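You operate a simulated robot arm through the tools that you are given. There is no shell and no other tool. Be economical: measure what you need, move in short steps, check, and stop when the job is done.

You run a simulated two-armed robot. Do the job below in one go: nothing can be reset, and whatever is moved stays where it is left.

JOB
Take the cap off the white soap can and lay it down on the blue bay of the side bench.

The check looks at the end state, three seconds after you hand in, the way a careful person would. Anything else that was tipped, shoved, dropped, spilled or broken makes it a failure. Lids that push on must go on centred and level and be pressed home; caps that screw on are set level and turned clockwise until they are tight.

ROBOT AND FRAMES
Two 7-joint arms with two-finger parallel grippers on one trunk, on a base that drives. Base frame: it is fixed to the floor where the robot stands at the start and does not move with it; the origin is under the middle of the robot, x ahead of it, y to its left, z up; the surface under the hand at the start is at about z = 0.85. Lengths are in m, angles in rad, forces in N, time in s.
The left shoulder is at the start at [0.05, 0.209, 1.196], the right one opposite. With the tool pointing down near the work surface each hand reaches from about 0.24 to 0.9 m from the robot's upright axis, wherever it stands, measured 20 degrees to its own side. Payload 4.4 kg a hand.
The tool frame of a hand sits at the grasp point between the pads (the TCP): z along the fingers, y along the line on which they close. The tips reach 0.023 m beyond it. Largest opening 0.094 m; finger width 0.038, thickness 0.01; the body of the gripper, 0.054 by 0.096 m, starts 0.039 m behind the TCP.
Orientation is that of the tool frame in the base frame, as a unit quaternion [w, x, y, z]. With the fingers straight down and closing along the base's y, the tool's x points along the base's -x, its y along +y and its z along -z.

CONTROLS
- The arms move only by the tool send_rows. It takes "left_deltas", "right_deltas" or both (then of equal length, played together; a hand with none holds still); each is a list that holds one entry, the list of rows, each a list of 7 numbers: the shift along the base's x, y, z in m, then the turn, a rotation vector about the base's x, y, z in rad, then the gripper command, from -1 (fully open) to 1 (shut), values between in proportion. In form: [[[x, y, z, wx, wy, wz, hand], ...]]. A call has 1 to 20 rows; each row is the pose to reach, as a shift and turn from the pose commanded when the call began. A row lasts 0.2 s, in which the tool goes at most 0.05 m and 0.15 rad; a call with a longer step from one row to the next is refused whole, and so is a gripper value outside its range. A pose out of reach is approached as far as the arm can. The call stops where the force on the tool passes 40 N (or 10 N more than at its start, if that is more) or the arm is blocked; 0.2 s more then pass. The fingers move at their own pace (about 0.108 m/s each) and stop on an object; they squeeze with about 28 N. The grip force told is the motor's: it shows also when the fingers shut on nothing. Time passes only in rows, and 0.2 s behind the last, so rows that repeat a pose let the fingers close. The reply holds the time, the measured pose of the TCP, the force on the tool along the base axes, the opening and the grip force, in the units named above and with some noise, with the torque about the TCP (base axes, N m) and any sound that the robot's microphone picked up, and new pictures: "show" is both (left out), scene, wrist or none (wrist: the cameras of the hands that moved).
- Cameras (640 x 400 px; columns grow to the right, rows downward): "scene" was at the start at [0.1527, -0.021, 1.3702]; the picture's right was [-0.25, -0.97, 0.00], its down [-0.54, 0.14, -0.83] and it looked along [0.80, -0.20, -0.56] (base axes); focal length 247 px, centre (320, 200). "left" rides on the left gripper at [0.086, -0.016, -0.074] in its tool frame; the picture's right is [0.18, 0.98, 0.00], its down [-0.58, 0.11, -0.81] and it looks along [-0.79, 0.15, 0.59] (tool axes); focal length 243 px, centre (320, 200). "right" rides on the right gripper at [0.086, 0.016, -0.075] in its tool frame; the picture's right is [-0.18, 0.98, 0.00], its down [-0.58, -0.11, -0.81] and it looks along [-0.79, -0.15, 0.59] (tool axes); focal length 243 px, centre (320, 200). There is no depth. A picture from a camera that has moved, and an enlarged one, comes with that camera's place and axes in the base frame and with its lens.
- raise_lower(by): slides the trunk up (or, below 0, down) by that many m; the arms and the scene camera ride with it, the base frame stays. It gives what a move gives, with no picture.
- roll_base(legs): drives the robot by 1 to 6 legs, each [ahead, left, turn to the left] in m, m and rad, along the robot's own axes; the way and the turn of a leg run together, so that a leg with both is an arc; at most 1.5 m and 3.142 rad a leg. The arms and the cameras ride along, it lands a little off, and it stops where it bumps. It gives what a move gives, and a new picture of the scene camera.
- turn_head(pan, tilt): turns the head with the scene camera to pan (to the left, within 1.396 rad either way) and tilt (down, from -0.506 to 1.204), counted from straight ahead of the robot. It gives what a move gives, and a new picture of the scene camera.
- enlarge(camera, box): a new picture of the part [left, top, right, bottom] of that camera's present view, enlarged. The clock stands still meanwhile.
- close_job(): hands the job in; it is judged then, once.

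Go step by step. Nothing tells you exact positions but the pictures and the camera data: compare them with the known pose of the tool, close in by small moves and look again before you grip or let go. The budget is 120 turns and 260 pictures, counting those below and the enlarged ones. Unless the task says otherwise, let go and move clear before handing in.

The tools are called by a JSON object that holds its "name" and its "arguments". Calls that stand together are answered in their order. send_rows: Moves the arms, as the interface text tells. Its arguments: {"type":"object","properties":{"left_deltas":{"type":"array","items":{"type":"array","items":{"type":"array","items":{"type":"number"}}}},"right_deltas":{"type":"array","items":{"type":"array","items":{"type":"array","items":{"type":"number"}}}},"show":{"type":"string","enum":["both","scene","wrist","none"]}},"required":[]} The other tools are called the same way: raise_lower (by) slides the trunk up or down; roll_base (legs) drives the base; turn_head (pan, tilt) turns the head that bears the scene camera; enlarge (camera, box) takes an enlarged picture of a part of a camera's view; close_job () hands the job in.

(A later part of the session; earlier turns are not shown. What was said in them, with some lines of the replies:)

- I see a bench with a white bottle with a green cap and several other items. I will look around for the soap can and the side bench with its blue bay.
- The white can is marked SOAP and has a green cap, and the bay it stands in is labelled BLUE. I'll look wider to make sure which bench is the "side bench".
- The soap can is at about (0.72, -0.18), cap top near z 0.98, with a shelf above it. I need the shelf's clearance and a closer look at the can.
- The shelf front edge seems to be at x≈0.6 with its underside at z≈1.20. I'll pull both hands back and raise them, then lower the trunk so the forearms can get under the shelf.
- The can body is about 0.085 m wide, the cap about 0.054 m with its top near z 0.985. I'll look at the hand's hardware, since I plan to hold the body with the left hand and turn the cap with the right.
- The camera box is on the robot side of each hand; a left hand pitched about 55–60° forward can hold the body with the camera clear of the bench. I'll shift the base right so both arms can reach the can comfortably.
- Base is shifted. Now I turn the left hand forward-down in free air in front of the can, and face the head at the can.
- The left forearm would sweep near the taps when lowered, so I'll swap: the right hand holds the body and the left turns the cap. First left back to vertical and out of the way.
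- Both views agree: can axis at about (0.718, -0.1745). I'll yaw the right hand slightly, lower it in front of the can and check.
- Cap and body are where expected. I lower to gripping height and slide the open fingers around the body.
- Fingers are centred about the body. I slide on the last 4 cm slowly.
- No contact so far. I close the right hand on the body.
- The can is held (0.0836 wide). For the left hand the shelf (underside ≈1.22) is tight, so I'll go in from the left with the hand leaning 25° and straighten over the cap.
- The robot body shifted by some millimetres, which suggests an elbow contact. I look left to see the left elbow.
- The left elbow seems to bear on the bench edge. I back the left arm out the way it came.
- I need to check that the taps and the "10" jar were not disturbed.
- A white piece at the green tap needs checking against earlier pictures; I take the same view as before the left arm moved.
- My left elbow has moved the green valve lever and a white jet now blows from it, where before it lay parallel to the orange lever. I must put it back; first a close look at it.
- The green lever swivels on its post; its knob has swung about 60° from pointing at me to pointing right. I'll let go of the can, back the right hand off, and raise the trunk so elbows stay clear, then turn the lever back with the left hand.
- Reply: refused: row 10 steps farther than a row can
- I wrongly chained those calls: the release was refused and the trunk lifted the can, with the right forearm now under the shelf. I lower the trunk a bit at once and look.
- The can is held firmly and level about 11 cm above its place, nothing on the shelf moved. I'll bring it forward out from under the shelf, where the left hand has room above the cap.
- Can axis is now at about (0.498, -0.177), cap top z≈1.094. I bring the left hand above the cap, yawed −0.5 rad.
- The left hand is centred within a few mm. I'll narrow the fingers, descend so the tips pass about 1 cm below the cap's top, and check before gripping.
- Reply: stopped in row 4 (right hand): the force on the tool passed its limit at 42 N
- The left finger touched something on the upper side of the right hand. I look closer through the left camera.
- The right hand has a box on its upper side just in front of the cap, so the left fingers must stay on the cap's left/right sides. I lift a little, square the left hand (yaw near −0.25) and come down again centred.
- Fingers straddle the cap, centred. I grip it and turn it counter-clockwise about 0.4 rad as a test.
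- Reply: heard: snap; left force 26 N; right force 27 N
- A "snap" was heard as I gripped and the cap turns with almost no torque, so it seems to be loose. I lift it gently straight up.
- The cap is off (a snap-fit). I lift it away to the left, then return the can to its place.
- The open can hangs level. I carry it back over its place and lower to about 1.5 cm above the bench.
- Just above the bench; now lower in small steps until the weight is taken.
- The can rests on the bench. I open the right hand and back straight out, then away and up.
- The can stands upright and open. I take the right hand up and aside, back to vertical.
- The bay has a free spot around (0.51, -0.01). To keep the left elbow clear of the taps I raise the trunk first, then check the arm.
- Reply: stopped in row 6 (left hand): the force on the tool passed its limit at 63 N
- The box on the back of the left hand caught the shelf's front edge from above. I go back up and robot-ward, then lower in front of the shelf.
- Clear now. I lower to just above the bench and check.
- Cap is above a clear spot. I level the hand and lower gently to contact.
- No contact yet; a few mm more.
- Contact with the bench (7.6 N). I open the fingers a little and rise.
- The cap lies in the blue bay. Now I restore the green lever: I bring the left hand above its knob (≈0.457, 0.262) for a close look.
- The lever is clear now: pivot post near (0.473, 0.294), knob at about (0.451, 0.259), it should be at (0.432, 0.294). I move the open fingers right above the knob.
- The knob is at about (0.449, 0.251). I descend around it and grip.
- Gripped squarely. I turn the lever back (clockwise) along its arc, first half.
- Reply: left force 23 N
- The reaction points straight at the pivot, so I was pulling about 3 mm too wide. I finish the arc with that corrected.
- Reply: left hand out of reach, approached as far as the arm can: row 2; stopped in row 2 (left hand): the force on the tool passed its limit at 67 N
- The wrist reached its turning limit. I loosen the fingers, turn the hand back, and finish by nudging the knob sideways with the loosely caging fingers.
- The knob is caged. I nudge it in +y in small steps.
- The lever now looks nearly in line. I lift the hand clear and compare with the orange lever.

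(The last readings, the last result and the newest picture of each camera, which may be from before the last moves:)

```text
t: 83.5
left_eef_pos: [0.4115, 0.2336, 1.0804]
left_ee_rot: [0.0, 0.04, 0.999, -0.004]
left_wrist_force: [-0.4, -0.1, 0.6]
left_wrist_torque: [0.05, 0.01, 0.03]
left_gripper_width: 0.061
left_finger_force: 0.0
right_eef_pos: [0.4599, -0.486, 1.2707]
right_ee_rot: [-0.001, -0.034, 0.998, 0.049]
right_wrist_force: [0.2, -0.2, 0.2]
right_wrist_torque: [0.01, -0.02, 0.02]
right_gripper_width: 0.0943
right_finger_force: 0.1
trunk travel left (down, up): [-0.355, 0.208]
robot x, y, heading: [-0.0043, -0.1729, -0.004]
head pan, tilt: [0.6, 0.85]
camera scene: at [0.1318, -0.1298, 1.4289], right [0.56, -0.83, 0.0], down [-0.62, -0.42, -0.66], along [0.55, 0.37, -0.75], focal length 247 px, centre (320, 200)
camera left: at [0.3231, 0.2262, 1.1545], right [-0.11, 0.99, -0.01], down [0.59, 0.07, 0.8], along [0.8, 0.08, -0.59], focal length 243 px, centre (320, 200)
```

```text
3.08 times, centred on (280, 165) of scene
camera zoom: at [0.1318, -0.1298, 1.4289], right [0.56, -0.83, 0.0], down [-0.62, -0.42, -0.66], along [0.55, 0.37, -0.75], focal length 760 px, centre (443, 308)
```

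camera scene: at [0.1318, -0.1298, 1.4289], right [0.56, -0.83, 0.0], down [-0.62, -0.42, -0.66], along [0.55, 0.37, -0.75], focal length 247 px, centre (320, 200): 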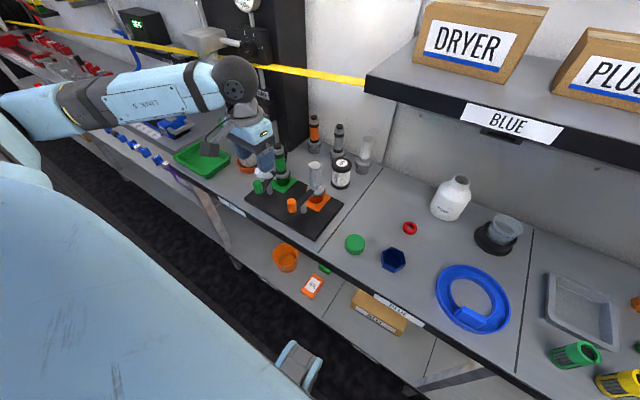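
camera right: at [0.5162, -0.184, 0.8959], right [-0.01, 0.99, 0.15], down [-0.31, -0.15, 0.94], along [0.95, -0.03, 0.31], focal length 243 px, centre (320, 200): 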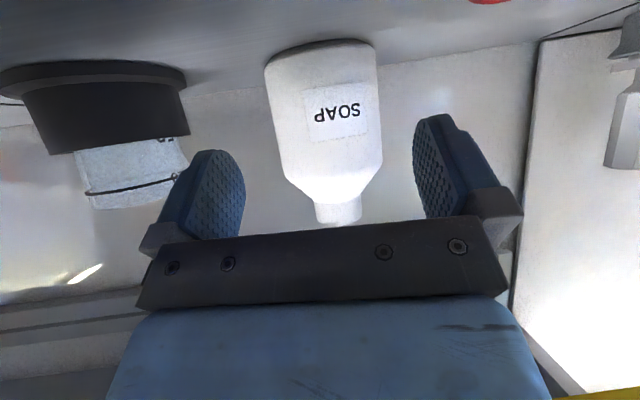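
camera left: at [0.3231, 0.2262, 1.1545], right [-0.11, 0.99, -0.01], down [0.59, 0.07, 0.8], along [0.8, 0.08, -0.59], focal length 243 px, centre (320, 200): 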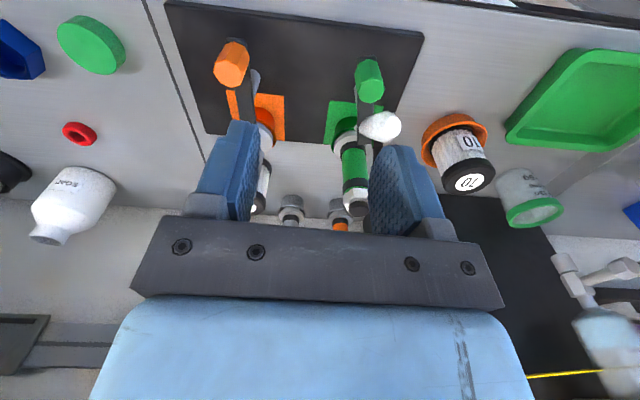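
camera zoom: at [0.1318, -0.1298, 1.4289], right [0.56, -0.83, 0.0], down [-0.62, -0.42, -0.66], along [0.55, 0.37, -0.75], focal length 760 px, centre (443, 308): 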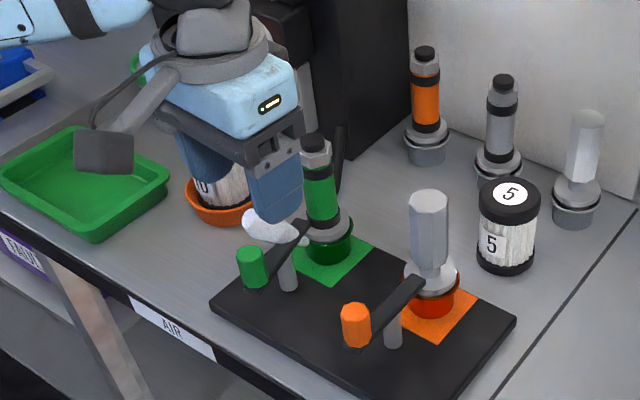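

The lever is still about 13° short of parallel (orange is aligned with x). I go back down around the knob and nudge it about 1 cm more.

{"name": "send_rows", "arguments": {"left_deltas": [[[0.011, 0.026, -0.02, 0, 0, 0, -0.3], [0.022, 0.051, -0.05, 0, 0, 0, -0.3], [0.022, 0.051, -0.09, 0, 0, 0, -0.3], [0.022, 0.051, -0.131, 0, 0, 0, -0.3], [0.022, 0.051, -0.131, 0, 0, 0, 0.23], [0.022, 0.051, -0.131, 0, 0, 0, 0.23], [0.022, 0.055, -0.131, 0, 0, 0, 0.23], [0.022, 0.059, -0.131, 0, 0, 0, 0.23], [0.022, 0.0625, -0.131, 0, 0, 0, 0.23], [0.022, 0.0625, -0.131, 0, 0, 0, 0.23]]], "show": "none"}}

{"name": "send_rows", "arguments": {"left_deltas": [[[0, -0.0, 0, 0, 0, 0, -0.3], [0, 0, 0.02, 0, 0, 0, -0.3], [0, 0, 0.06, 0, 0, 0, -0.3], [-0.01, -0.02, 0.1, 0, 0, 0, -0.3], [-0.022, -0.062, 0.12, 0, 0, 0, -0.3], [-0.022, -0.062, 0.131, 0, 0, 0, -0.3]]], "show": "scene"}}

{"name": "enlarge", "arguments": {"camera": "left", "box": [160, 0, 480, 200]}}

```text
t: 85.7
left_eef_pos: [0.4369, 0.3002, 0.9467]
left_ee_rot: [0.0, 0.04, 0.999, -0.004]
left_wrist_force: [-3.2, -12.8, -4.6]
left_wrist_torque: [0.21, 0.0, 0.0]
left_gripper_width: 0.0422
left_finger_force: 6.3
right_eef_pos: [0.461, -0.4883, 1.27]
right_ee_rot: [0.0, -0.035, 0.998, 0.048]
right_wrist_force: [-0.1, 0.1, -0.1]
right_wrist_torque: [0.0, 0.01, 0.0]
right_gripper_width: 0.0942
right_finger_force: 0.1
trunk travel left (down, up): [-0.355, 0.208]
robot x, y, heading: [0.0013, -0.1735, -0.006]
head pan, tilt: [0.6, 0.85]
```

```text
t: 87.1
left_eef_pos: [0.4155, 0.2363, 1.0799]
left_ee_rot: [0.0, 0.041, 0.999, -0.005]
left_wrist_force: [0.1, -0.4, -0.5]
left_wrist_torque: [0.01, -0.02, 0.01]
left_gripper_width: 0.0612
left_finger_force: 0.0
right_eef_pos: [0.4602, -0.4842, 1.272]
right_ee_rot: [0.0, -0.035, 0.998, 0.047]
right_wrist_force: [0.8, 0.1, 0.3]
right_wrist_torque: [-0.01, -0.01, 0.0]
right_gripper_width: 0.0939
right_finger_force: 0.1
trunk travel left (down, up): [-0.355, 0.208]
robot x, y, heading: [-0.0002, -0.1762, -0.005]
head pan, tilt: [0.6, 0.85]
camera scene: at [0.1309, -0.1287, 1.429], right [0.56, -0.83, 0.0], down [-0.62, -0.42, -0.66], along [0.55, 0.37, -0.75], focal length 247 px, centre (320, 200)
```

scene: 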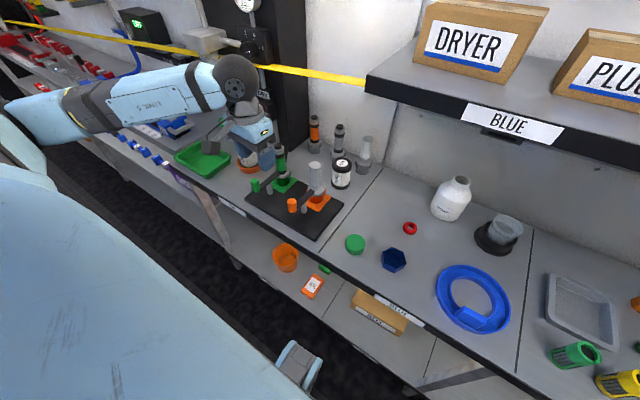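

```text
2.00 times, centred on (320, 100) of left
camera zoom: at [0.3261, 0.2285, 1.1551], right [-0.11, 0.99, -0.01], down [0.59, 0.07, 0.8], along [0.8, 0.08, -0.59], focal length 485 px, centre (320, 400)
```

zoom: 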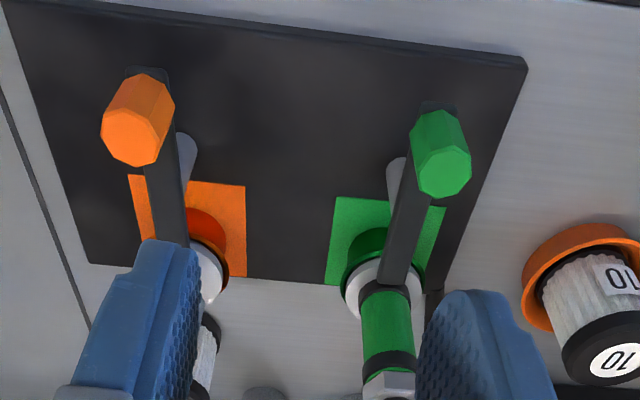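

The lever is parallel again and the jet has stopped. I back the left hand off and do a final look over the bench.

{"name": "send_rows", "arguments": {"left_deltas": [[[-0.01, -0.03, 0.03, 0, 0, 0, -0.3], [-0.01, -0.06, 0.06, 0, 0, 0, -0.3], [-0.01, -0.08, 0.1, 0, 0, 0, -0.3], [-0.01, -0.08, 0.14, 0, 0, 0, -0.3]]], "show": "none"}}

{"name": "turn_head", "arguments": {"pan": 0.2, "tilt": 0.9}}

{"name": "enlarge", "arguments": {"camera": "scene", "box": [240, 60, 520, 240]}}

{"name": "enlarge", "arguments": {"camera": "left", "box": [300, 0, 640, 240]}}

```text
t: 88.1
left_eef_pos: [0.404, 0.1597, 1.2215]
left_ee_rot: [0.0, 0.04, 0.999, -0.004]
left_wrist_force: [-0.3, 0.0, -0.7]
left_wrist_torque: [0.01, 0.0, -0.04]
left_gripper_width: 0.0614
left_finger_force: 0.1
right_eef_pos: [0.4585, -0.486, 1.271]
right_ee_rot: [0.0, -0.035, 0.998, 0.049]
right_wrist_force: [-1.0, 0.0, -0.2]
right_wrist_torque: [0.01, 0.02, -0.02]
right_gripper_width: 0.094
right_finger_force: 0.0
trunk travel left (down, up): [-0.355, 0.208]
robot x, y, heading: [-0.0016, -0.1738, -0.002]
head pan, tilt: [0.6, 0.85]
```

```text
t: 89.0
left_eef_pos: [0.4051, 0.1598, 1.2203]
left_ee_rot: [0.0, 0.04, 0.999, -0.005]
left_wrist_force: [-0.1, -0.3, -0.2]
left_wrist_torque: [0.03, 0.01, 0.01]
left_gripper_width: 0.061
left_finger_force: 0.0
right_eef_pos: [0.4603, -0.4858, 1.2726]
right_ee_rot: [-0.001, -0.034, 0.998, 0.049]
right_wrist_force: [-0.1, 0.0, 0.2]
right_wrist_torque: [-0.01, 0.01, 0.0]
right_gripper_width: 0.094
right_finger_force: 0.1
trunk travel left (down, up): [-0.355, 0.208]
robot x, y, heading: [-0.0011, -0.1713, -0.002]
head pan, tilt: [0.201, 0.901]
camera scene: at [0.1408, -0.1582, 1.4251], right [0.2, -0.98, 0.0], down [-0.77, -0.15, -0.62], along [0.61, 0.12, -0.78], focal length 247 px, centre (320, 200)
```

scene: 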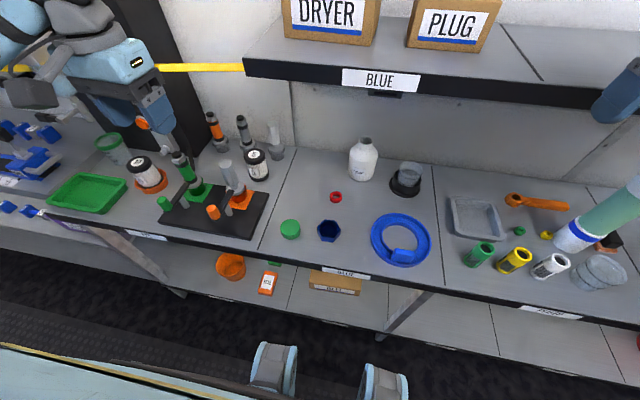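

```text
2.22 times, centred on (380, 150) of scene
camera zoom: at [0.1408, -0.1582, 1.4251], right [0.2, -0.98, 0.0], down [-0.77, -0.15, -0.62], along [0.61, 0.12, -0.78], focal length 549 px, centre (187, 311)
```

zoom: 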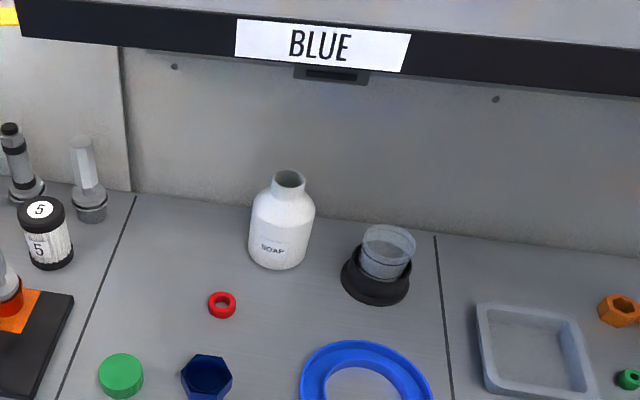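

```text
1.67 times, centred on (470, 120) of left
camera zoom: at [0.3156, 0.1521, 1.2946], right [-0.11, 0.99, -0.01], down [0.59, 0.07, 0.81], along [0.8, 0.08, -0.59], focal length 404 px, centre (70, 333)
```

zoom: 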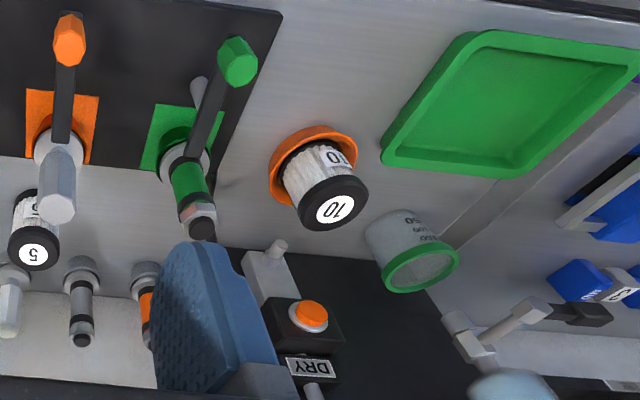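

Everything is in order. The green cap lies flat in the blue bay, the can stands upright in its place, the green lever is back in line and both hands are clear. I hand in.

{"name": "close_job", "arguments": {}}

```text
The job is handed in.
```

The green cap is off the white soap can and lies flat on the blue bay of the bench. The can is upright, open and back where it stood; I carried it forward from under the shelf to get the cap off.

- **Green air lever:** on the way in, my left elbow knocked it about 60° open and air blew out for a while. I turned it back in line with the orange lever, and the air has stopped.
- **Shelf:** my right forearm pushed up against its underside once, and my left hand caught its front edge once. The boxes I could see on it look unmoved.
- **Snap sound:** there was a snap as I gripped the cap. I took it to be the cap popping loose and saw no damage.
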